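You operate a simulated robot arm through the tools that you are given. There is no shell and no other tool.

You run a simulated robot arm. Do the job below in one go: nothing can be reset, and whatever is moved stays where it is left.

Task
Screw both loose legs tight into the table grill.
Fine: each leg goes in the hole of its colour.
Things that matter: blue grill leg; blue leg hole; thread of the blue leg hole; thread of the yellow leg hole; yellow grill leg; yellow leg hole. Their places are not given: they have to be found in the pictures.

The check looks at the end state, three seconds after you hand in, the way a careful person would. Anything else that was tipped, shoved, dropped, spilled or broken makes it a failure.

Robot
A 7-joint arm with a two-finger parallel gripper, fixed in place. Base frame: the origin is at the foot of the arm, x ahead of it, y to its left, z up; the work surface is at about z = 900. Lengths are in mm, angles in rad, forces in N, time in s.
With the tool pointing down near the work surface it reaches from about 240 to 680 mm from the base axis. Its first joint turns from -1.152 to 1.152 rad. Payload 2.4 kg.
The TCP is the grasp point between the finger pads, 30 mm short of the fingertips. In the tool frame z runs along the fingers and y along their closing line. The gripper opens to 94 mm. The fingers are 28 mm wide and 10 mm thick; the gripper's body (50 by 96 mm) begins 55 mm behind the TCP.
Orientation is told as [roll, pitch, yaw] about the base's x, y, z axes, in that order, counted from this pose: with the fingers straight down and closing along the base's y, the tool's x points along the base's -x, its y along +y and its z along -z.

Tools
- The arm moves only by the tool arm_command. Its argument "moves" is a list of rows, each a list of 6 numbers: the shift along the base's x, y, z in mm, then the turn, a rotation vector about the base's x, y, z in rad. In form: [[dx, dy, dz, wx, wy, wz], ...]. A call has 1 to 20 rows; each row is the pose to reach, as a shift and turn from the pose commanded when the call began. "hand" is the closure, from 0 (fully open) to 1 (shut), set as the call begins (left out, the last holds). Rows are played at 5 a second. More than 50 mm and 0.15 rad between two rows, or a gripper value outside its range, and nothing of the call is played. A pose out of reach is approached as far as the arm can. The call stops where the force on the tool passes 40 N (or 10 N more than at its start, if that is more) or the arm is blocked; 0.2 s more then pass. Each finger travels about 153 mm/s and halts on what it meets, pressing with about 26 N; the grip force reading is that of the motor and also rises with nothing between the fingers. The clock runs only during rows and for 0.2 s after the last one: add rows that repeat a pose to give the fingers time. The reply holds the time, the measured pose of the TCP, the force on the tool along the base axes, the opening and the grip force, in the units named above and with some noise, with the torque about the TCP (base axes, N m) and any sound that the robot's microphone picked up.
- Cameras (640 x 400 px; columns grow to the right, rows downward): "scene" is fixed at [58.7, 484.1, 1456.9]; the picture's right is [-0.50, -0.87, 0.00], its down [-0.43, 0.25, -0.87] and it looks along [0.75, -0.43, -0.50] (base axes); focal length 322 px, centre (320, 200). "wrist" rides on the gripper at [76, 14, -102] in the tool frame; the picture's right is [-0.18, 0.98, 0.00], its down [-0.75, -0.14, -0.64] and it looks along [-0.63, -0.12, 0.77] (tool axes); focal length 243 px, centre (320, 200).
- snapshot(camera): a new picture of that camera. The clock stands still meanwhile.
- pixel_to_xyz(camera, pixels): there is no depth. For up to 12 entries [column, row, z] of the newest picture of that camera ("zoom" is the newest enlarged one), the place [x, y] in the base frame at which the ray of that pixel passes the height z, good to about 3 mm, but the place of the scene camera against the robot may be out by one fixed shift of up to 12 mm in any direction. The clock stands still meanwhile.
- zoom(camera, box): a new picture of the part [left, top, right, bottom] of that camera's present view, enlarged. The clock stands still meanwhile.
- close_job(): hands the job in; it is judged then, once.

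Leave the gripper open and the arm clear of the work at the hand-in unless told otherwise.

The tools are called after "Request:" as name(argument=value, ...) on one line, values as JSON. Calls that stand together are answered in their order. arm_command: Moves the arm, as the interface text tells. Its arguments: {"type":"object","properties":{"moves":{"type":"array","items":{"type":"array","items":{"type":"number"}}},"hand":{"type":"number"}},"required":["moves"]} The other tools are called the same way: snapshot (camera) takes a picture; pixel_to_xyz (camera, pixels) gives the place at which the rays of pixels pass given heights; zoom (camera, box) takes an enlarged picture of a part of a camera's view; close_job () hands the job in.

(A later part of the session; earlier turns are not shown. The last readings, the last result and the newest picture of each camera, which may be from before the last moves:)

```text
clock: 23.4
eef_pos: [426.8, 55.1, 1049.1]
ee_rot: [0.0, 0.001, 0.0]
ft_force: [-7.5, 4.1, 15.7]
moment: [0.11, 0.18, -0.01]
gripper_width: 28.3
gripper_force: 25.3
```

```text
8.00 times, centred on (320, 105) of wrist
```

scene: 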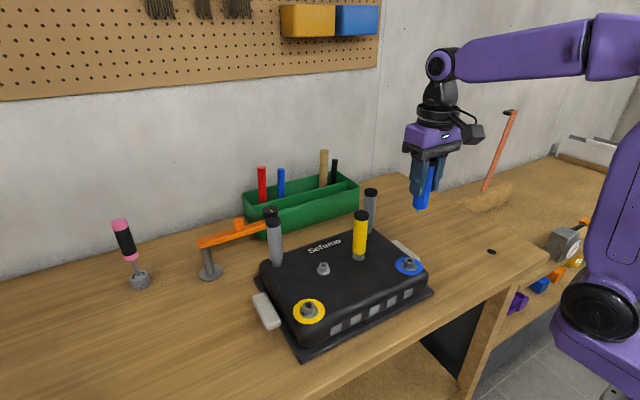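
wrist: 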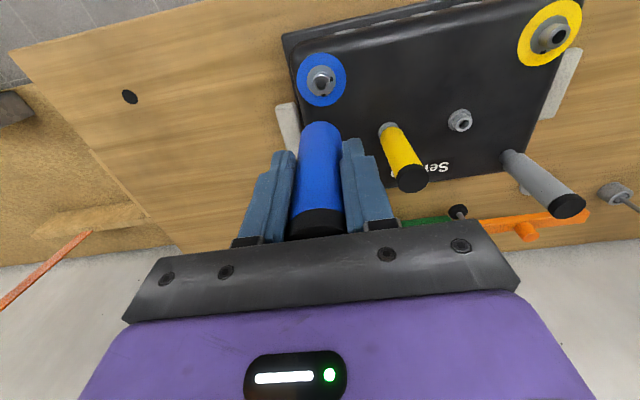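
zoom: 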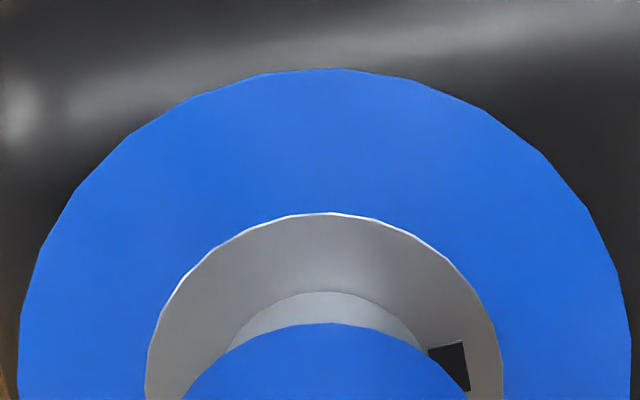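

There is contact at TCP z≈1049 with Fz 16 N and some side load. The shoulder is about 1 mm from the tube top. I'll relieve the side load and turn clockwise (seen from above) slowly while watching torque and height.

Request:
arm_command(moves=[[-0.4, 0.2, 0.3, 0, 0, 0], [-0.4, 0.2, 0.3, 0, 0, -0.08], [-0.4, 0.2, 0.3, 0, 0, -0.16], [-0.4, 0.2, 0.3, 0, 0, -0.24], [-0.4, 0.2, 0.3, 0, 0, -0.32], [-0.4, 0.2, 0.3, 0, 0, -0.4], [-0.4, 0.2, 0.3, 0, 0, -0.4]])

Request:
zoom(camera="scene", box=[380, 235, 444, 275])

```text
clock: 25.0
eef_pos: [425.9, 54.8, 1049.2]
ee_rot: [0.0, 0.0, -0.401]
ft_force: [0.2, -0.4, -0.7]
moment: [0.0, 0.0, 0.03]
gripper_width: 28.2
gripper_force: 26.4
```

```text
10.00 times, centred on (412, 255) of scene
```

zoom: 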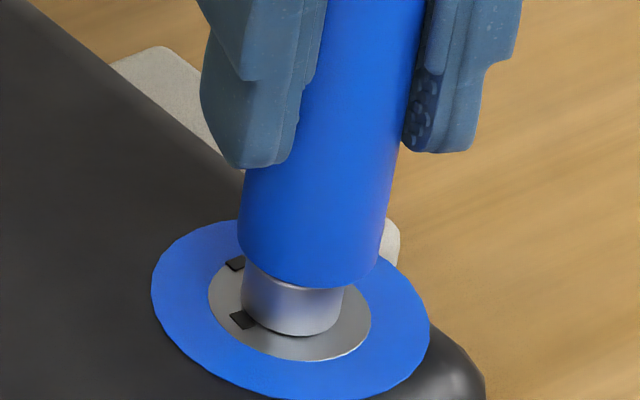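

The side load is gone. One dark patch (lower one, now at about 242,320 in the zoom) seems to have moved slightly clockwise while the other stayed. I'll continue clockwise with slight downward pressure and track it.

Request:
arm_command(moves=[[0, 0, -0.4, 0, 0, 0], [0, 0, -0.6, 0, 0, -0.1], [0, 0, -0.6, 0, 0, -0.2], [0, 0, -0.7, 0, 0, -0.3], [0, 0, -0.8, 0, 0, -0.4], [0, 0, -0.8, 0, 0, -0.5], [0, 0, -0.8, 0, 0, -0.6], [0, 0, -0.8, 0, 0, -0.6]])

Request:
zoom(camera="scene", box=[380, 235, 444, 275])

Request:
snapshot(camera="wrist")

```text
clock: 26.8
eef_pos: [427.4, 55.2, 1048.5]
ee_rot: [0.004, -0.001, -1.001]
ft_force: [7.4, 12.9, 1.8]
moment: [0.32, -0.4, 0.03]
gripper_width: 28.2
gripper_force: 25.8
```

```text
10.00 times, centred on (412, 255) of scene
```

zoom: 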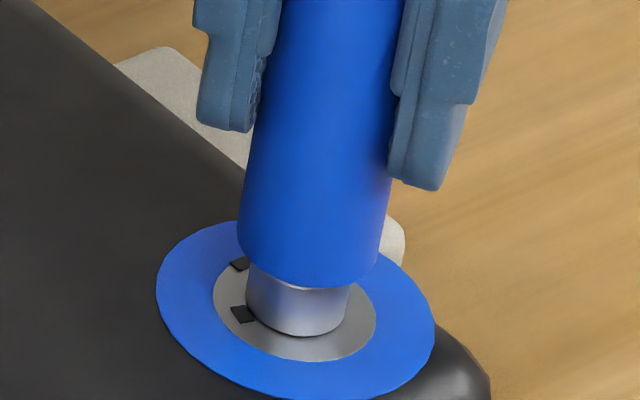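

```text
taken
```

wrist: 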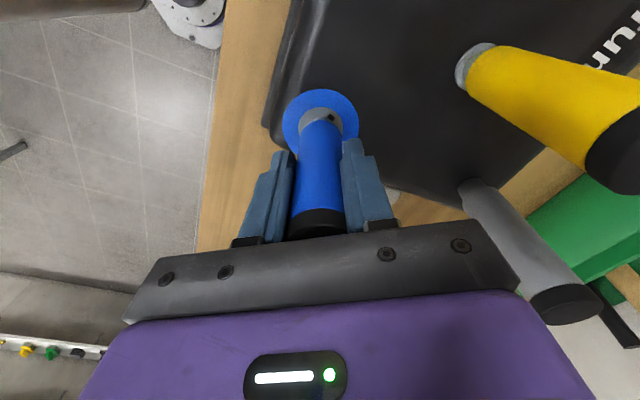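

Turning works with no torque rise, but a side force of (7, 13) N has built up and the grill crept about 1 mm. That means the leg is gripped slightly off the tool's axis. I'll relieve that before turning further.

Request:
arm_command(moves=[[0.4, 0.7, 0.3, 0, 0, 0], [0.8, 1.3, 0.3, 0, 0, 0], [0.8, 1.3, 0.3, 0, 0, 0]])

Request:
zoom(camera="scene", box=[380, 235, 444, 275])

Request:
zoom(camera="wrist", box=[280, 80, 360, 130])

```text
clock: 27.6
eef_pos: [427.6, 55.0, 1048.4]
ee_rot: [-0.003, 0.0, -0.999]
ft_force: [2.0, 8.3, 6.9]
moment: [0.11, -0.26, 0.0]
gripper_width: 28.5
gripper_force: 26.2
```

```text
10.00 times, centred on (412, 255) of scene
```

zoom: 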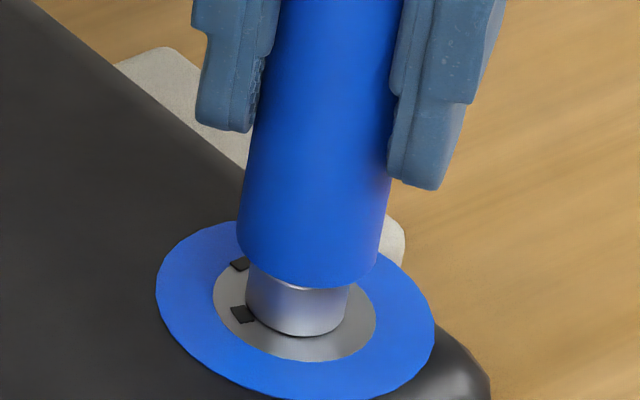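

```text
8.00 times, centred on (320, 105) of wrist
```

zoom: 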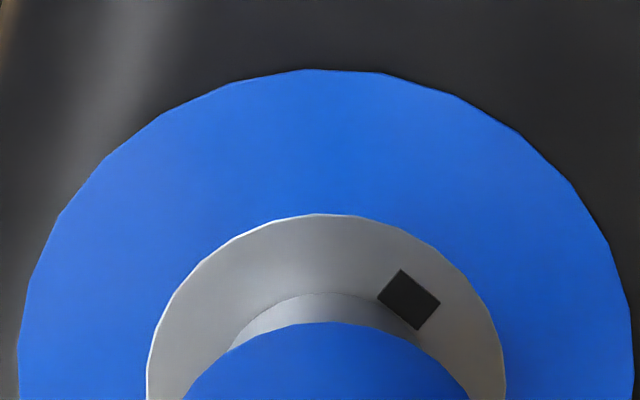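

The force is falling in y. I'll relieve a bit more.

Request:
arm_command(moves=[[0.2, 0.6, 0.2, 0, 0, 0], [0.2, 1.0, 0.2, 0, 0, 0], [0.2, 1.0, 0.2, 0, 0, 0]])

```text
clock: 28.4
eef_pos: [428.6, 55.7, 1048.3]
ee_rot: [-0.003, 0.0, -1.0]
ft_force: [5.0, 0.3, -10.0]
moment: [-0.33, -0.6, -0.03]
gripper_width: 28.4
gripper_force: 26.6
```

Fz is now −10 N, so the thread is holding the leg down and it has engaged. I'll ease z down slightly, adjust x, and keep turning with a small descent.

Request:
arm_command(moves=[[0.3, 0, -0.3, 0, 0, 0], [0.3, 0, -0.4, 0, 0, -0.1], [0.3, 0.1, -0.45, 0, 0, -0.2], [0.3, 0.1, -0.5, 0, 0, -0.3], [0.3, 0.1, -0.5, 0, 0, -0.3]])

Request:
zoom(camera="scene", box=[380, 235, 444, 275])

```text
clock: 29.6
eef_pos: [427.4, 56.9, 1049.4]
ee_rot: [-0.002, 0.001, -1.301]
ft_force: [-3.3, -6.2, -14.7]
moment: [-0.49, 0.09, 0.03]
gripper_width: 28.3
gripper_force: 25.9
```

```text
10.00 times, centred on (412, 255) of scene
```

zoom: 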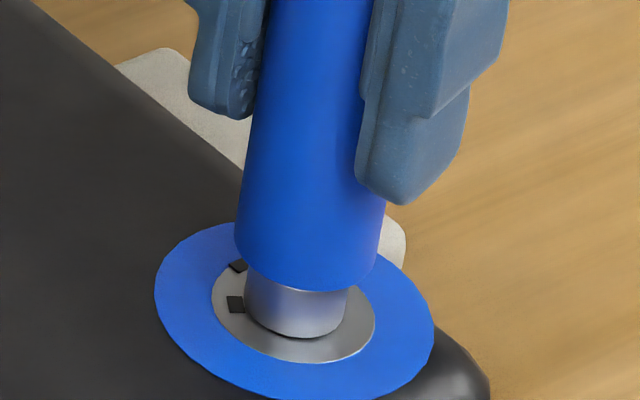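

The lower patch (236,304) is rotating towards the fixed one (237,267), so together they look like a tightness mark. Fz is −15 N, so I should lower more. I'll correct and keep turning.

Request:
arm_command(moves=[[-0.2, -0.3, -0.7, 0, 0, 0], [-0.2, -0.3, -0.9, 0, 0, -0.05], [-0.2, -0.3, -1.0, 0, 0, -0.15], [-0.2, -0.3, -1.0, 0, 0, -0.25], [-0.2, -0.3, -1.0, 0, 0, -0.25]])

Request:
zoom(camera="scene", box=[380, 235, 444, 275])

```text
clock: 30.8
eef_pos: [428.5, 57.8, 1047.5]
ee_rot: [0.001, -0.001, -1.551]
ft_force: [0.6, -0.4, -13.8]
moment: [0.07, -0.05, 0.01]
gripper_width: 28.5
gripper_force: 26.0
```

```text
10.00 times, centred on (412, 255) of scene
```

zoom: 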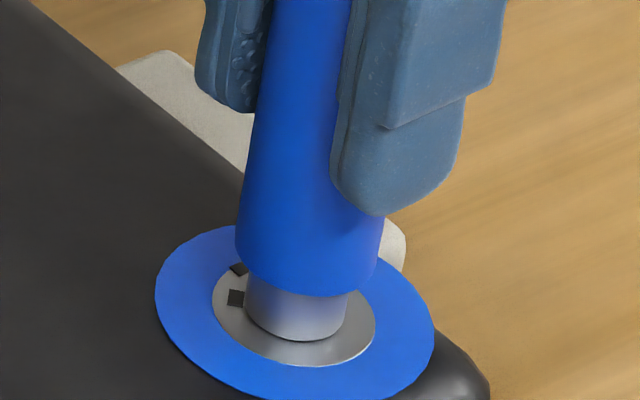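

The side forces are near zero. The moving patch (236,298) is approaching the fixed one (238,269), with roughly 0.5 rad left. Fz is still −14 N, so I'll lower more and keep turning in small steps.

Request:
arm_command(moves=[[0, 0, -0.5, 0, 0, 0], [0, 0, -0.9, 0, 0, -0.05], [0, 0, -1.1, 0, 0, -0.12], [0, 0, -1.2, 0, 0, -0.2], [0, 0, -1.2, 0, 0, -0.2]])

Request:
zoom(camera="scene", box=[380, 235, 444, 275])

Request:
snapshot(camera="scene")

```text
clock: 32.0
eef_pos: [428.7, 56.3, 1047.3]
ee_rot: [0.0, 0.0, -1.751]
ft_force: [1.4, 8.0, -7.0]
moment: [0.56, -0.06, -0.02]
gripper_width: 28.2
gripper_force: 26.2
```

```text
10.00 times, centred on (412, 255) of scene
```

zoom: 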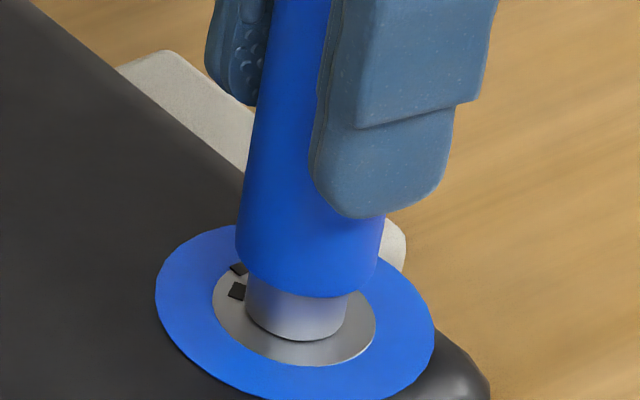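

```text
taken
```

scene: 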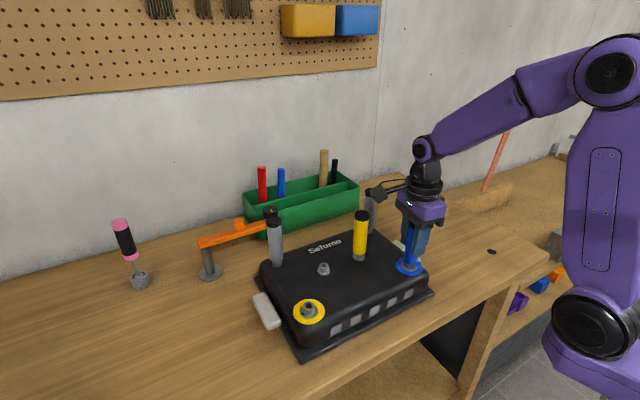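

The patches are now close, at (236,291) and (238,268). I'll correct +y, lower a little, and continue.

Request:
arm_command(moves=[[0, 0.5, -0.4, 0, 0, 0], [0, 0.5, -0.6, 0, 0, -0.08], [0, 0.5, -0.7, 0, 0, -0.16], [0, 0.5, -0.7, 0, 0, -0.24], [0, 0.5, -0.7, 0, 0, -0.24]])

Request:
zoom(camera="scene", box=[380, 235, 444, 275])

Request:
snapshot(camera="wrist")

```text
clock: 33.2
eef_pos: [429.1, 56.9, 1047.1]
ee_rot: [0.004, 0.001, -1.99]
ft_force: [1.7, 6.3, 16.8]
moment: [0.16, 0.18, 0.03]
gripper_width: 28.0
gripper_force: 26.5
```

```text
10.00 times, centred on (412, 255) of scene
```

zoom: 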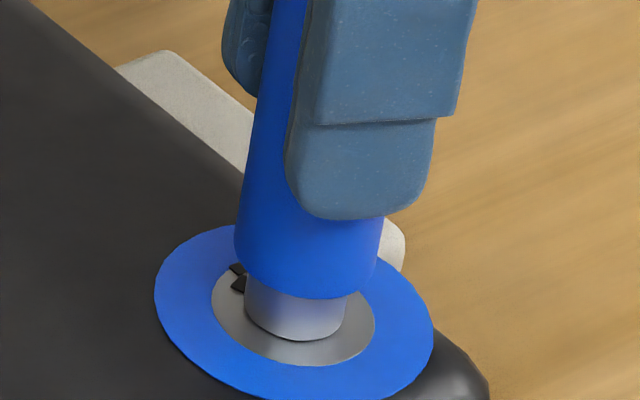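

```text
taken
```

wrist: 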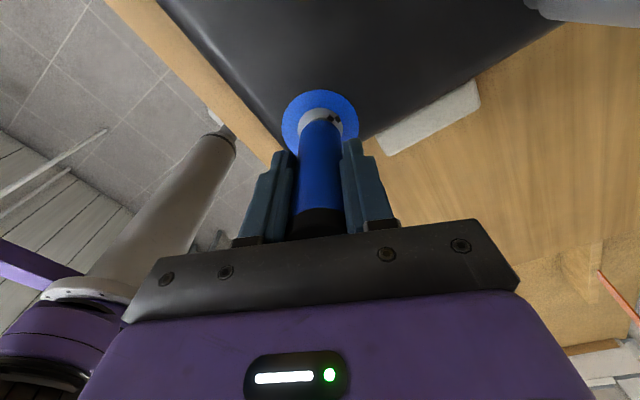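

The marks nearly touch. I'll zoom in with the wrist camera to see them clearly.

Request:
zoom(camera="wrist", box=[280, 80, 360, 130])

```text
8.00 times, centred on (320, 105) of wrist
```

zoom: 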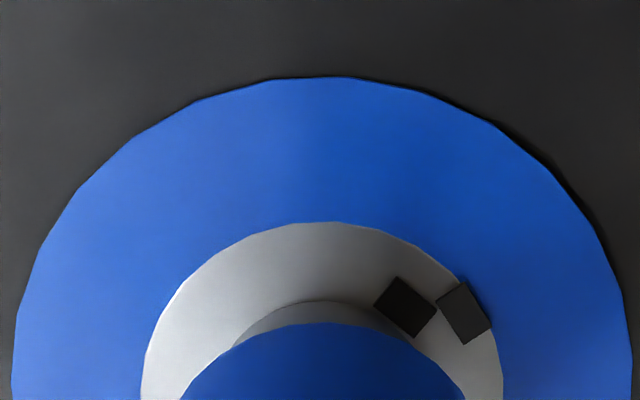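

The inner patch (405,306) and outer patch (464,312) are still about 15° apart. I'll ease off the down force and turn another 0.15 rad.

Request:
arm_command(moves=[[0, 0.3, 0.4, 0, 0, 0], [0, 0.3, 0.4, 0, 0, -0.05], [0, 0.3, 0.4, 0, 0, -0.1], [0, 0.3, 0.4, 0, 0, -0.15], [0, 0.3, 0.4, 0, 0, -0.15]])

Request:
zoom(camera="wrist", box=[280, 80, 360, 130])

Request:
zoom(camera="scene", box=[380, 235, 444, 275])

```text
clock: 34.4
eef_pos: [428.9, 56.6, 1045.7]
ee_rot: [0.004, 0.0, -2.142]
ft_force: [8.0, 4.3, 11.2]
moment: [0.06, -0.17, 0.01]
gripper_width: 28.2
gripper_force: 25.9
```

```text
8.00 times, centred on (320, 105) of wrist
```

zoom: 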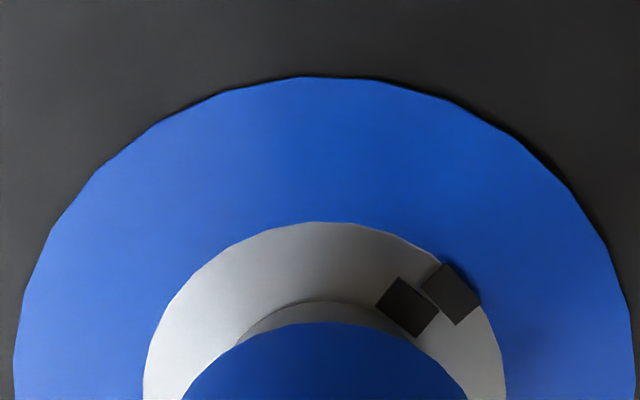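

```text
10.00 times, centred on (412, 255) of scene
```

zoom: 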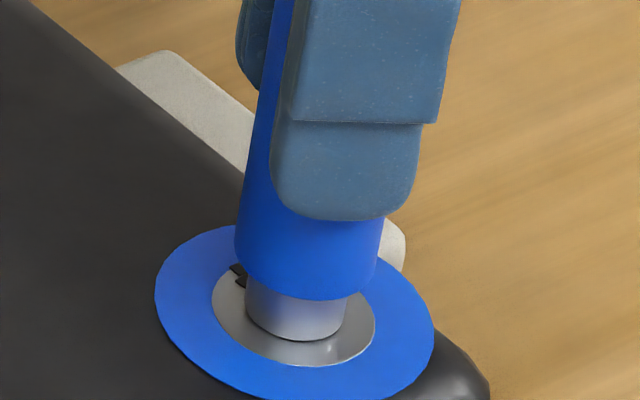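

They are about 7° apart now. I'll relieve the side force and turn another 0.13.

Request:
arm_command(moves=[[0.5, 0.2, 0.3, 0, 0, 0], [0.5, 0.2, 0.3, 0, 0, -0.05], [0.5, 0.2, 0.3, 0, 0, -0.09], [0.5, 0.2, 0.3, 0, 0, -0.13], [0.5, 0.2, 0.3, 0, 0, -0.13]])

Request:
zoom(camera="wrist", box=[280, 80, 360, 130])

Request:
zoom(camera="scene", box=[380, 235, 444, 275])

```text
clock: 35.6
eef_pos: [429.5, 57.0, 1045.4]
ee_rot: [0.002, 0.002, -2.272]
ft_force: [12.4, -1.6, 3.7]
moment: [-0.12, -0.36, -0.02]
gripper_width: 28.2
gripper_force: 25.9
```

```text
8.00 times, centred on (320, 105) of wrist
```

zoom: 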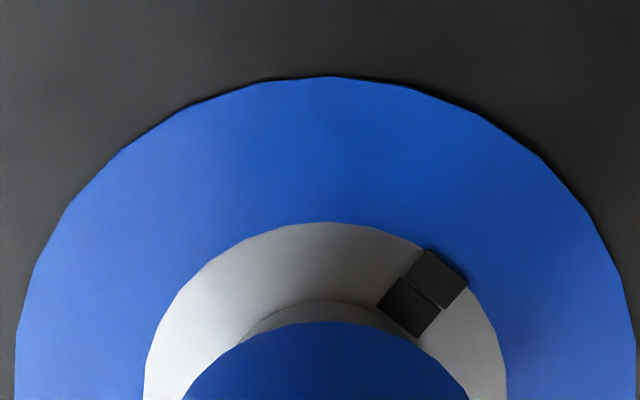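

```text
10.00 times, centred on (412, 255) of scene
```

zoom: 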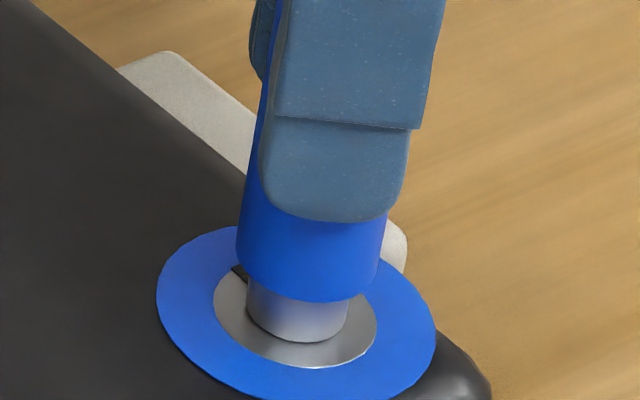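

The inner and outer marks are now in line within about 1°. I'll relieve the x side force, and look at the factory-fitted grey legs' bases for comparison.

Request:
arm_command(moves=[[0.5, 0, 0.1, 0, 0, 0], [0.8, 0, 0.1, 0, 0, 0], [0.8, 0, 0.1, 0, 0, 0]])

Request:
zoom(camera="scene", box=[250, 235, 314, 275])

Request:
zoom(camera="scene", box=[360, 200, 424, 280])

```text
clock: 36.4
eef_pos: [428.7, 56.3, 1046.1]
ee_rot: [-0.002, -0.004, -2.27]
ft_force: [1.0, -0.9, 10.1]
moment: [-0.11, -0.03, 0.0]
gripper_width: 28.0
gripper_force: 25.8
```

```text
10.00 times, centred on (282, 255) of scene
```

zoom: 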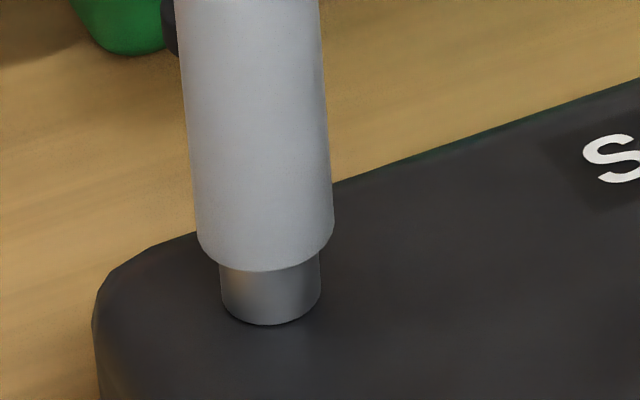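

```text
5.00 times, centred on (392, 240) of scene
```

zoom: 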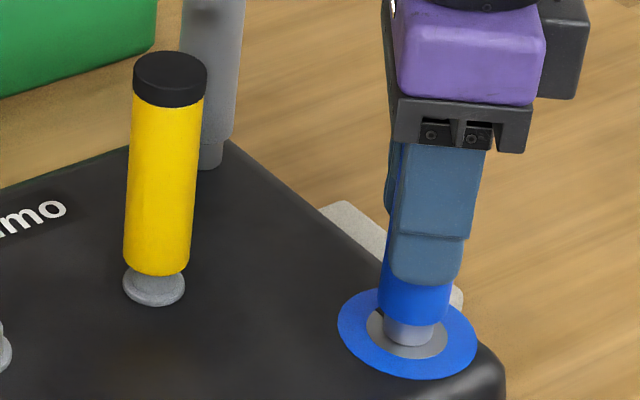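

The side forces are gone. To check for a hard stop, I'll turn just a little further (0.08 rad) and watch the torque.

Request:
arm_command(moves=[[0, 0, 0.3, 0, 0, -0.02], [0, 0, 0.3, 0, 0, -0.05], [0, 0, 0.3, 0, 0, -0.08], [0, 0, 0.3, 0, 0, -0.08]])

Request:
zoom(camera="wrist", box=[280, 80, 360, 130])

```text
clock: 37.4
eef_pos: [429.3, 56.6, 1045.4]
ee_rot: [-0.004, -0.001, -2.348]
ft_force: [-7.9, -0.3, 9.9]
moment: [-0.2, 0.33, 0.24]
gripper_width: 28.2
gripper_force: 26.5
```

```text
8.00 times, centred on (320, 105) of wrist
```

zoom: 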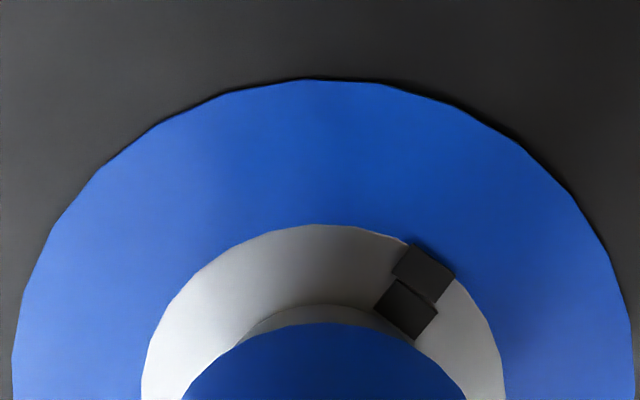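

Resisting torque has now appeared (0.24 N·m), so it is seating. I'll turn a bit more to be sure it is tight, watching the torque.

Request:
arm_command(moves=[[-0.4, 0, 0.2, 0, 0, -0.03], [-0.4, 0, 0.2, 0, 0, -0.07], [-0.4, 0, 0.2, 0, 0, -0.1], [-0.4, 0, 0.2, 0, 0, -0.1]])

Request:
zoom(camera="wrist", box=[280, 80, 360, 130])

Request:
zoom(camera="scene", box=[380, 235, 444, 275])

```text
clock: 38.4
eef_pos: [428.9, 55.8, 1047.3]
ee_rot: [0.0, -0.002, -2.453]
ft_force: [-3.1, -1.1, -14.4]
moment: [0.09, -0.07, 0.18]
gripper_width: 28.5
gripper_force: 25.8
```

```text
8.00 times, centred on (320, 105) of wrist
```

zoom: 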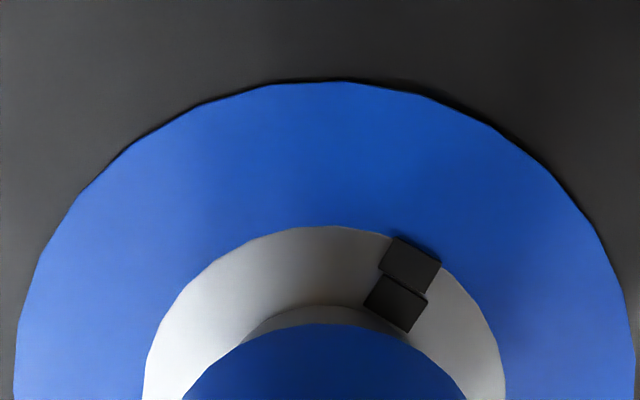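

```text
10.00 times, centred on (412, 255) of scene
```

zoom: 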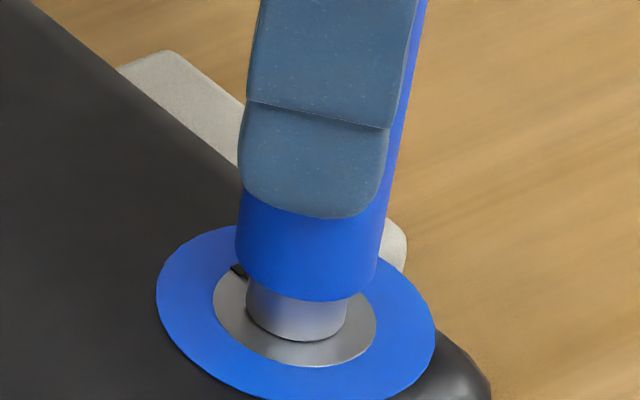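

The marks no longer move relative to each other while the gripper slips round the leg, so the blue leg is at its stop and tight. I'll ease the vertical load, open the gripper, wait, and retreat straight up.

Request:
arm_command(moves=[[0, 0, -0.8, 0, 0, 0], [0, 0, -0.8, 0, 0, 0]])

Request:
arm_command(moves=[[0, 0, 0, 0, 0, 0], [0, 0, 0, 0, 0, 0], [0, 0, 0, 0, 0, 0]], hand=0.35)

Request:
snapshot(camera="wrist")

Request:
zoom(camera="scene", box=[360, 180, 456, 280])

```text
clock: 39.0
eef_pos: [430.0, 56.6, 1045.1]
ee_rot: [0.0, 0.0, -2.45]
ft_force: [-6.0, -3.0, 5.1]
moment: [-0.07, 0.38, 0.16]
gripper_width: 28.8
gripper_force: 26.0
```

```text
clock: 39.8
eef_pos: [430.1, 56.4, 1045.0]
ee_rot: [0.0, 0.001, -2.45]
ft_force: [0.6, 0.0, 0.6]
moment: [0.01, 0.0, -0.02]
gripper_width: 61.1
gripper_force: 0.1
```

```text
taken
```

wrist: 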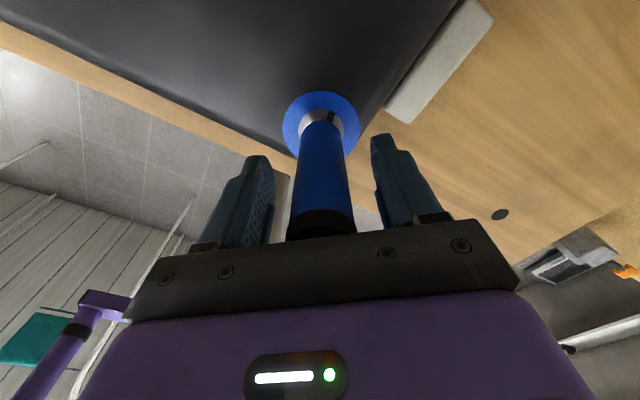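

```text
4.00 times, centred on (408, 230) of scene
```

zoom: 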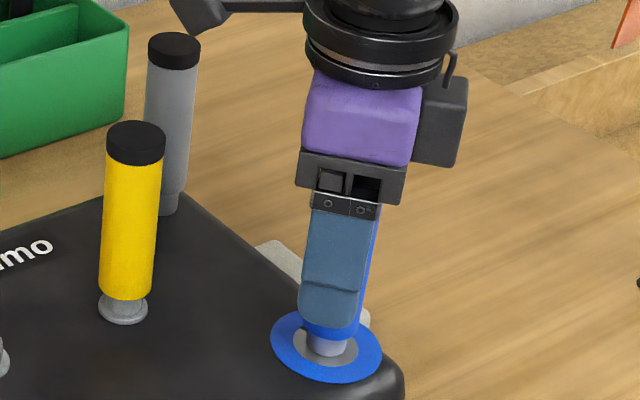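

The leg stands by itself with zero forces. I'll rise straight up, then turn the hand back to zero yaw on the way towards the yellow leg.

Request:
arm_command(moves=[[0, 0, 15, 0, 0, 0], [0, 0, 35, 0, 0, 0], [0, 0, 60, 0, 0, 0], [0, 0, 90, 0, 0, 0], [0, 0, 125, 0, 0, 0], [0, 0, 125, 0, 0, 0]])

Request:
snapshot(camera="scene")

Request:
zoom(camera="scene", box=[368, 190, 448, 290])

```text
clock: 41.2
eef_pos: [431.3, 56.5, 1169.4]
ee_rot: [0.001, 0.001, -2.451]
ft_force: [-0.1, -0.4, 0.2]
moment: [0.0, 0.0, -0.02]
gripper_width: 61.1
gripper_force: 0.1
```

```text
taken
```

scene: 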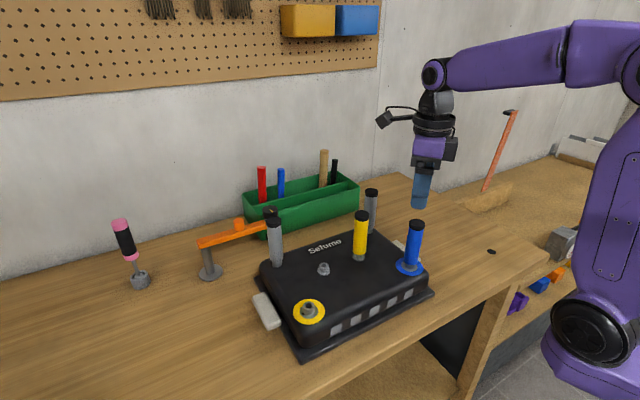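

```text
4.00 times, centred on (408, 240) of scene
```

zoom: 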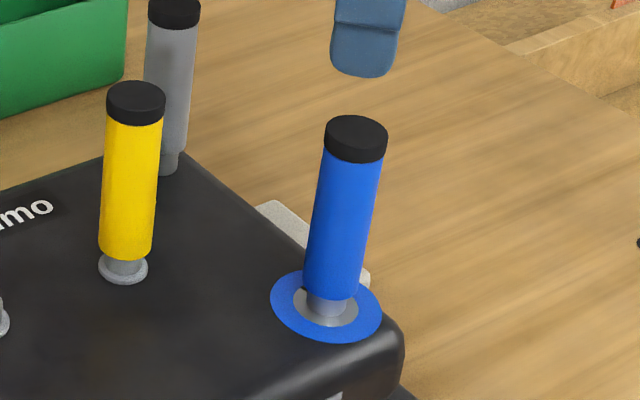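

The blue leg stands straight with its ring seated. I'll turn the hand back to yaw 0 while moving over the yellow leg at safe height.

Request:
arm_command(moves=[[0, 0, 0, 0, 0, 0.14], [0, 0, 5, 0, 0, 0.28], [0, 0, 5, 0, 0, 0.42], [0, 0, 5, 0, 0, 0.56], [0, 0, 5, 0, 0, 0.7], [0, 0, 5, 0, 0, 0.84], [0, 0, 5, 0, 0, 0.98], [5, 5, 5, 0, 0, 1.12], [13, 13, 5, 0, 0, 1.26], [21, 21, 5, 0, 0, 1.4], [29, 29, 5, 0, 0, 1.54], [37, 37, 5, 0, 0, 1.68], [45, 45, 5, 0, 0, 1.82], [53, 53, 5, 0, 0, 1.96], [61, 61, 0, 0, 0, 2.1], [69, 69, -5, 0, 0, 2.24], [77, 76.5, -10, 0, 0, 2.35], [77, 76.5, -20, 0, 0, 2.45], [77, 76.5, -30, 0, 0, 2.45], [77, 76.5, -30, 0, 0, 2.45]])

Request:
snapshot(camera="wrist")

Request:
zoom(camera="wrist", box=[272, 75, 400, 175])

Request:
zoom(camera="scene", box=[300, 160, 428, 280])

```text
clock: 45.4
eef_pos: [507.8, 134.5, 1139.9]
ee_rot: [-0.001, -0.001, 0.0]
ft_force: [-0.3, -0.4, -0.2]
moment: [-0.04, 0.0, 0.0]
gripper_width: 61.0
gripper_force: 0.1
```

```text
taken
```

wrist: 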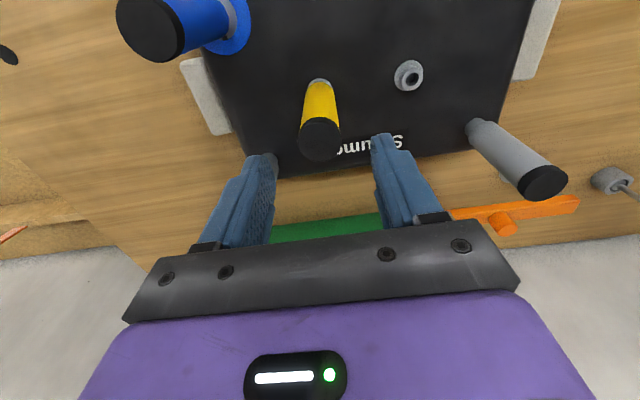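

```text
4.00 times, centred on (336, 125) of wrist
```

zoom: 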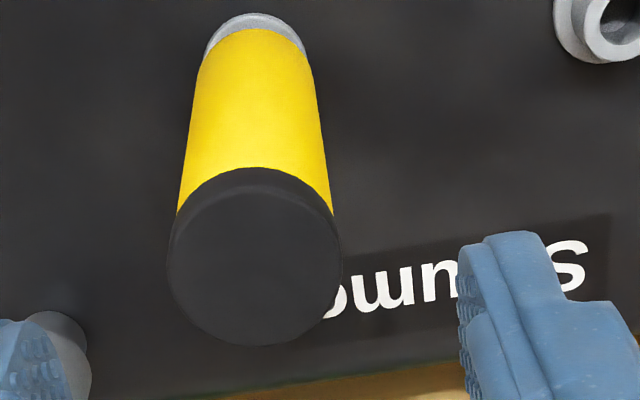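

```text
3.33 times, centred on (364, 220) of scene
```

zoom: 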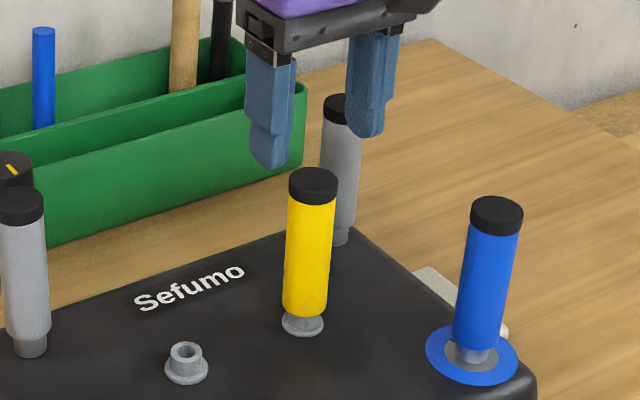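

The yellow leg comes out near (505,134.3), so the hand is about 2.6 mm too far in x. I'll re-read the pose to average out the noise.

Request:
arm_command(moves=[[0, 0, 0, 0, 0, 0]])

Request:
arm_command(moves=[[0, 0, 0, 0, 0, 0]])

Request:
arm_command(moves=[[0, 0, 0, 0, 0, 0]])

```text
clock: 45.8
eef_pos: [508.5, 134.8, 1141.0]
ee_rot: [0.0, 0.001, 0.0]
ft_force: [0.5, -0.7, 0.3]
moment: [0.01, 0.0, 0.0]
gripper_width: 60.8
gripper_force: 0.0
```

```text
clock: 46.2
eef_pos: [508.6, 134.9, 1141.9]
ee_rot: [0.001, 0.002, 0.0]
ft_force: [-0.4, 0.1, -0.4]
moment: [0.04, 0.01, 0.0]
gripper_width: 61.0
gripper_force: 0.1
```

```text
clock: 46.6
eef_pos: [507.8, 134.2, 1140.8]
ee_rot: [0.002, 0.0, 0.001]
ft_force: [0.6, 1.2, -0.8]
moment: [0.02, 0.03, -0.03]
gripper_width: 61.3
gripper_force: 0.1
```

The mean is (508.2, 134.6, 1140.9). I'll shift x by −2.1 and go down to z≈1049 around the yellow leg.

Request:
arm_command(moves=[[-2.1, 0.2, -5, 0, 0, 0], [-2.1, 0.2, -30, 0, 0, 0], [-2.1, 0.2, -50, 0, 0, 0], [-2.1, 0.2, -70, 0, 0, 0], [-2.1, 0.2, -85, 0, 0, 0], [-2.1, 0.2, -92, 0, 0, 0], [-2.1, 0.2, -92, 0, 0, 0]])

Request:
zoom(camera="wrist", box=[240, 90, 400, 240])

Request:
zoom(camera="scene", box=[300, 160, 428, 280])

```text
clock: 48.2
eef_pos: [503.7, 134.5, 1048.5]
ee_rot: [0.001, 0.001, -0.001]
ft_force: [0.2, -0.7, 0.7]
moment: [0.0, -0.02, 0.01]
gripper_width: 61.3
gripper_force: 0.0
```

```text
2.67 times, centred on (320, 165) of wrist
```

zoom: 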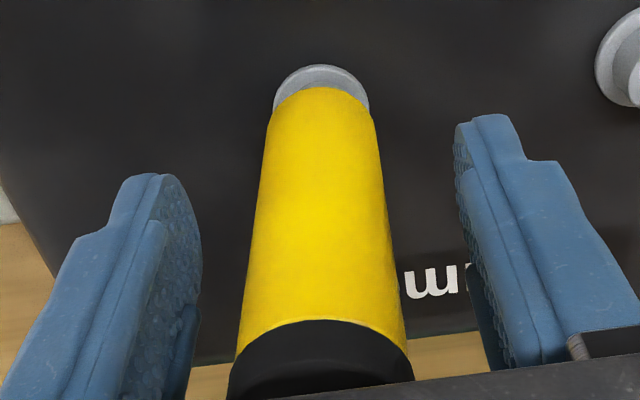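

```text
3.33 times, centred on (364, 220) of scene
```

zoom: 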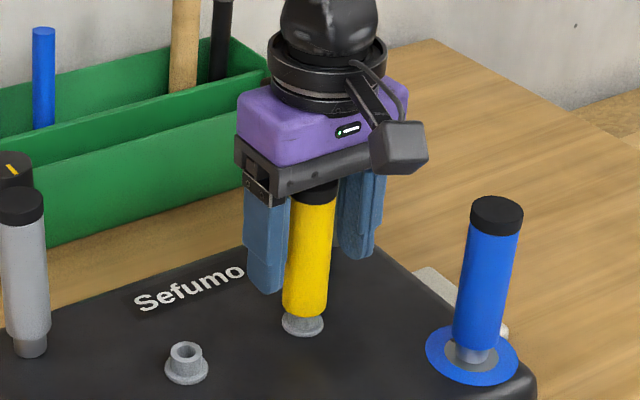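

In y the leg is centred. Compared with the blue grasp view, the leg sits about 2 mm ahead of the fingers' centre in x, so I'll shift +1.7 in x and re-check.

Request:
arm_command(moves=[[1.7, 0, 0, 0, 0, 0], [1.7, 0, 0, 0, 0, 0], [1.7, 0, 0, 0, 0, 0]])

Request:
zoom(camera="wrist", box=[240, 90, 400, 240])

```text
clock: 49.0
eef_pos: [507.0, 133.5, 1049.3]
ee_rot: [-0.001, 0.001, 0.0]
ft_force: [-0.5, 0.0, 0.4]
moment: [-0.01, 0.01, -0.01]
gripper_width: 61.3
gripper_force: 0.1
```

```text
2.67 times, centred on (320, 165) of wrist
```

zoom: 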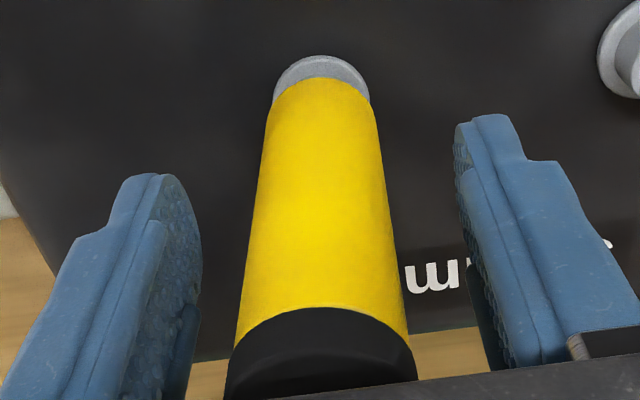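

The fingers now look centred on the leg. I'll close.

Request:
arm_command(moves=[[0, 0, 0, 0, 0, 0], [0, 0, 0, 0, 0, 0], [0, 0, 0, 0, 0, 0]], hand=1)

```text
clock: 49.8
eef_pos: [506.8, 133.1, 1048.9]
ee_rot: [0.0, 0.001, 0.0]
ft_force: [-0.3, -0.1, 0.2]
moment: [-0.01, -0.05, 0.0]
gripper_width: 28.3
gripper_force: 26.2
```

The grip is clean at 28.3 mm with no side force. I'll lift slowly at first, then well clear.

Request:
arm_command(moves=[[0, 0, 2, 0, 0, 0], [0, 0, 6, 0, 0, 0], [0, 0, 12, 0, 0, 0], [0, 0, 22, 0, 0, 0], [0, 0, 40, 0, 0, 0], [0, 0, 65, 0, 0, 0], [0, 0, 95, 0, 0, 0], [0, 0, 135, 0, 0, 0], [0, 0, 135, 0, 0, 0]])

Request:
snapshot(camera="wrist")

Request:
zoom(camera="wrist", box=[290, 60, 354, 100])

Request:
snapshot(camera="scene")

```text
clock: 51.8
eef_pos: [508.2, 134.1, 1183.3]
ee_rot: [-0.001, 0.0, 0.0]
ft_force: [-0.5, 0.1, -0.4]
moment: [-0.01, 0.0, -0.03]
gripper_width: 28.3
gripper_force: 26.3
```

```text
taken
```

wrist: 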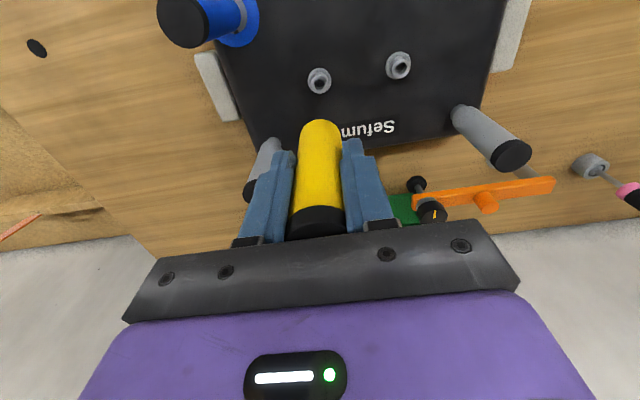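

```text
10.00 times, centred on (322, 80) of wrist
```

zoom: 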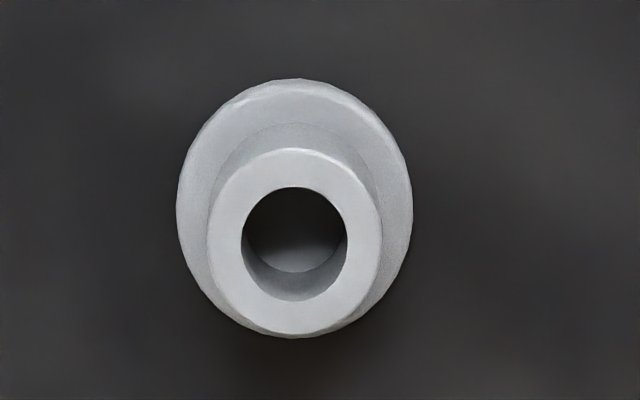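

```text
taken
```

scene: 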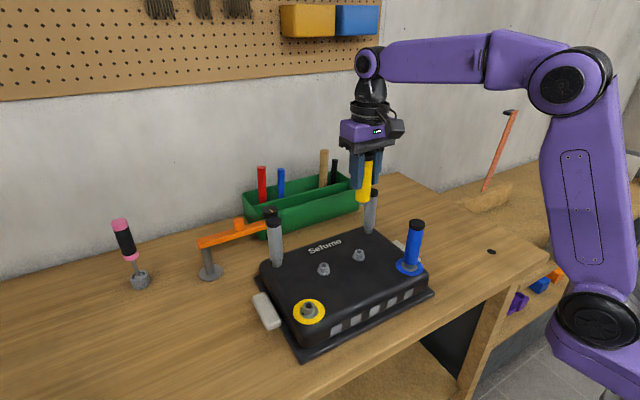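

The leg lifted cleanly. From the two references, the aligned mouth pixel at this height is about (320.5, 85.3). I'll move over the yellow hole.

Request:
arm_command(moves=[[-15, 34, 0, 0, 0, 0], [-30, 68, 0, 0, 0, 0], [-46, 102, 0, 0, 0, 0], [-62, 136, 0, 0, 0, 0], [-78, 170, 0, 0, 0, 0], [-78, 170, 0, 0, 0, 0], [-78, 170, 0, 0, 0, 0]])

Request:
snapshot(camera="wrist")

Request:
zoom(camera="wrist", box=[290, 60, 354, 100])

Request:
snapshot(camera="scene")

```text
clock: 53.4
eef_pos: [430.9, 307.1, 1180.3]
ee_rot: [0.0, -0.001, 0.001]
ft_force: [-0.2, -0.3, -1.0]
moment: [-0.03, 0.02, 0.0]
gripper_width: 28.1
gripper_force: 26.5
```

```text
taken
```

wrist: 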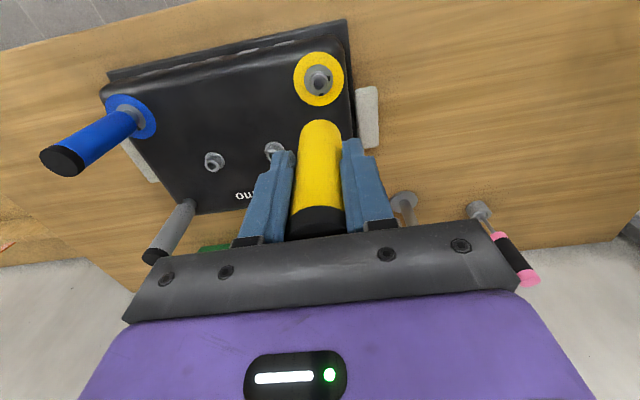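

```text
10.00 times, centred on (322, 80) of wrist
```

zoom: 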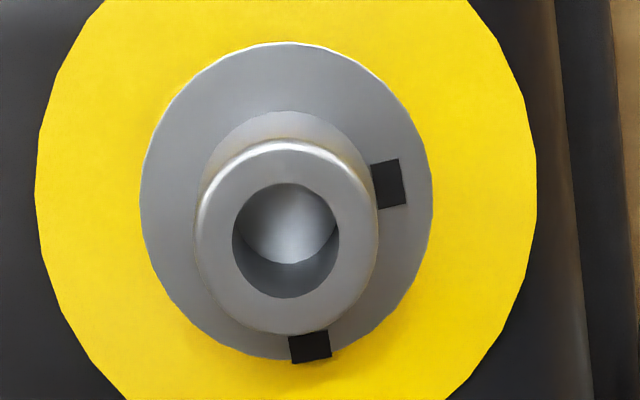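

```text
taken
```

scene: 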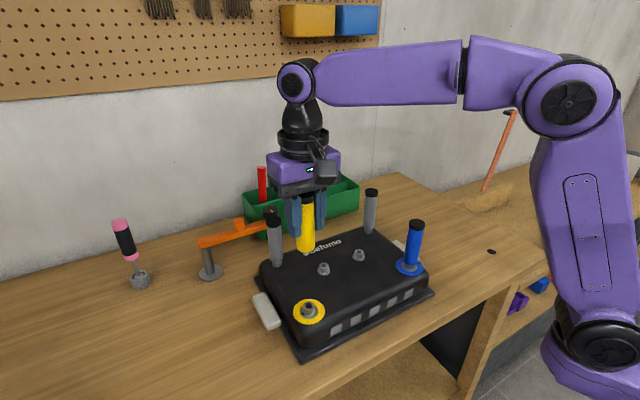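

The mouth shows at (318.6, 84.0), so I need about (-2.2, -2.0) mm. I'll apply that and lower to a checking height.

Request:
arm_command(moves=[[-2.2, -2, 0, 0, 0, 0], [-2.2, -2, -30, 0, 0, 0], [-2.2, -2, -60, 0, 0, 0], [-2.2, -2, -90, 0, 0, 0], [-2.2, -2, -108, 0, 0, 0], [-2.2, -2, -108, 0, 0, 0]])

Request:
zoom(camera="wrist", box=[280, 80, 360, 130])

Request:
zoom(camera="scene", box=[276, 280, 340, 320])

```text
clock: 54.8
eef_pos: [424.8, 302.4, 1075.4]
ee_rot: [0.0, -0.001, 0.0]
ft_force: [-0.2, -0.7, -0.7]
moment: [-0.01, 0.03, 0.0]
gripper_width: 28.2
gripper_force: 26.0
```

```text
8.00 times, centred on (320, 105) of wrist
```

zoom: 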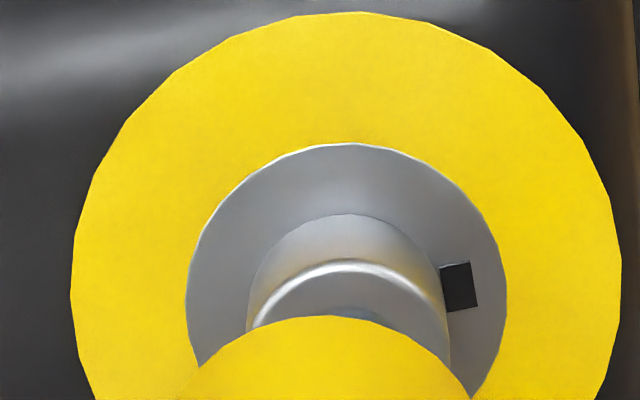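

```text
10.00 times, centred on (308, 300) of scene
```

zoom: 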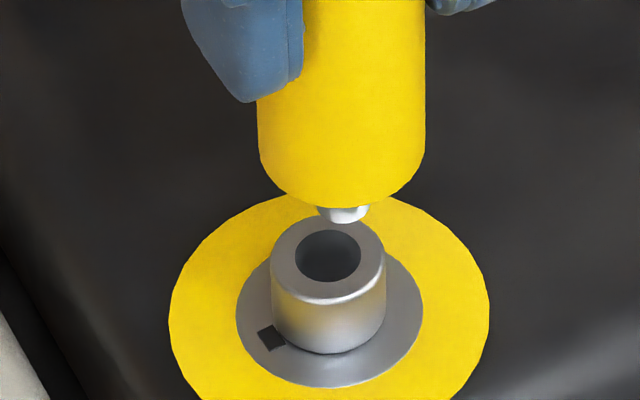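

The pin is about 2.9 mm too far right in the scene view, and the wrist view shows the hole about 2 mm to +y. The pose reading also shows x short by about 3 mm. I'll correct (+2.2, +1.6) at the same height.

Request:
arm_command(moves=[[1.2, 0.8, 0, 0, 0, 0], [2.2, 1.6, 0, 0, 0, 0], [2.2, 1.6, 0, 0, 0, 0]])

Request:
zoom(camera="wrist", box=[280, 80, 360, 130])

Request:
zoom(camera="scene", box=[276, 280, 340, 320])

```text
clock: 55.6
eef_pos: [428.9, 304.8, 1075.1]
ee_rot: [-0.002, 0.001, -0.001]
ft_force: [-0.7, -0.2, -0.2]
moment: [0.03, 0.02, 0.01]
gripper_width: 27.8
gripper_force: 26.6
```

```text
8.00 times, centred on (320, 105) of wrist
```

zoom: 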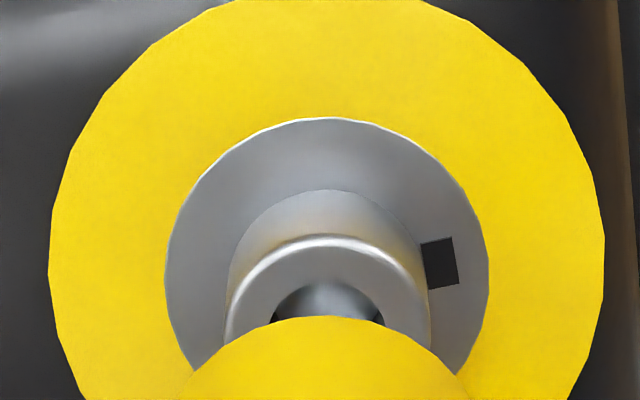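

```text
10.00 times, centred on (308, 300) of scene
```

zoom: 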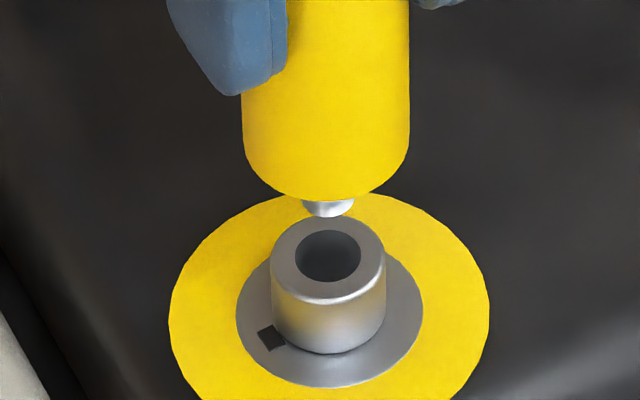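

Both views now show the pin centred on the mouth. I'll lower 12 mm and check again.

Request:
arm_command(moves=[[0, 0, -4, 0, 0, 0], [0, 0, -8, 0, 0, 0], [0, 0, -11, 0, 0, 0], [0, 0, -12, 0, 0, 0], [0, 0, -12, 0, 0, 0]])

Request:
zoom(camera="wrist", box=[280, 80, 360, 130])

Request:
zoom(camera="scene", box=[276, 280, 340, 320])

```text
clock: 56.8
eef_pos: [428.9, 303.5, 1061.9]
ee_rot: [0.0, -0.001, 0.0]
ft_force: [-0.1, 0.0, -1.5]
moment: [0.0, 0.01, 0.02]
gripper_width: 28.3
gripper_force: 26.6
```

```text
8.00 times, centred on (320, 105) of wrist
```

zoom: 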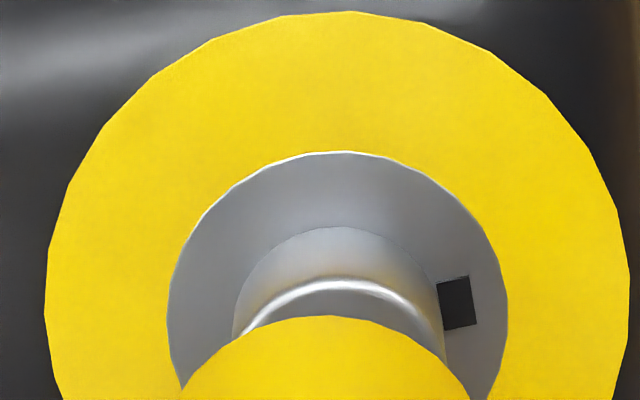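

```text
10.00 times, centred on (308, 300) of scene
```

zoom: 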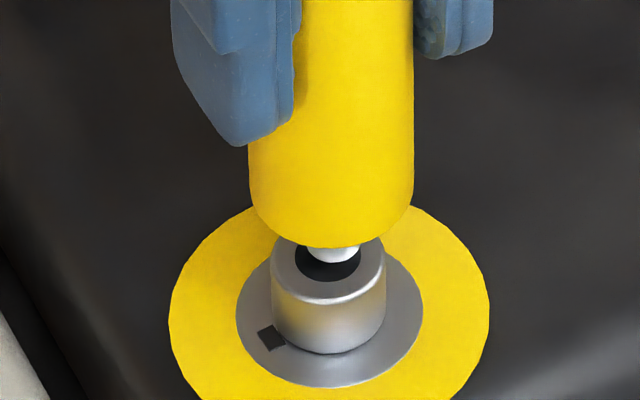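

The pin is about 1 mm to −y, so I'll nudge +0.6 in y; moves tend to come out larger.

Request:
arm_command(moves=[[0, 0.6, 0, 0, 0, 0], [0, 0.6, 0, 0, 0, 0]])

Request:
zoom(camera="wrist", box=[280, 80, 360, 130])

Request:
zoom(camera="scene", box=[276, 280, 340, 320])

```text
clock: 57.4
eef_pos: [430.3, 304.2, 1062.4]
ee_rot: [0.0, -0.001, 0.001]
ft_force: [-1.2, -0.1, -0.3]
moment: [-0.03, 0.04, 0.01]
gripper_width: 28.3
gripper_force: 25.3
```

```text
8.00 times, centred on (320, 105) of wrist
```

zoom: 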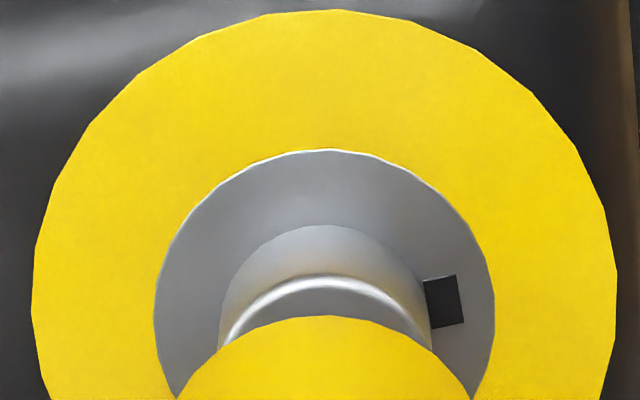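

```text
10.00 times, centred on (308, 300) of scene
```

zoom: 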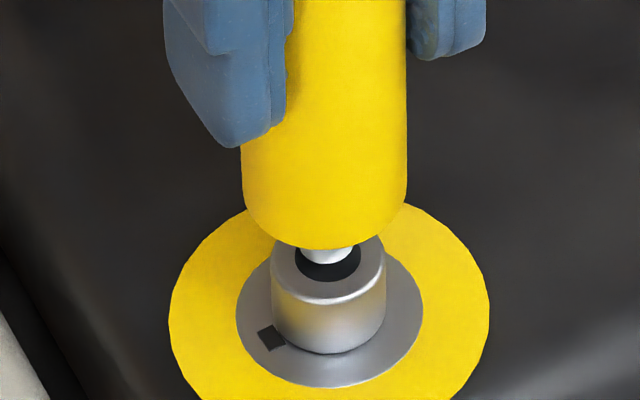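

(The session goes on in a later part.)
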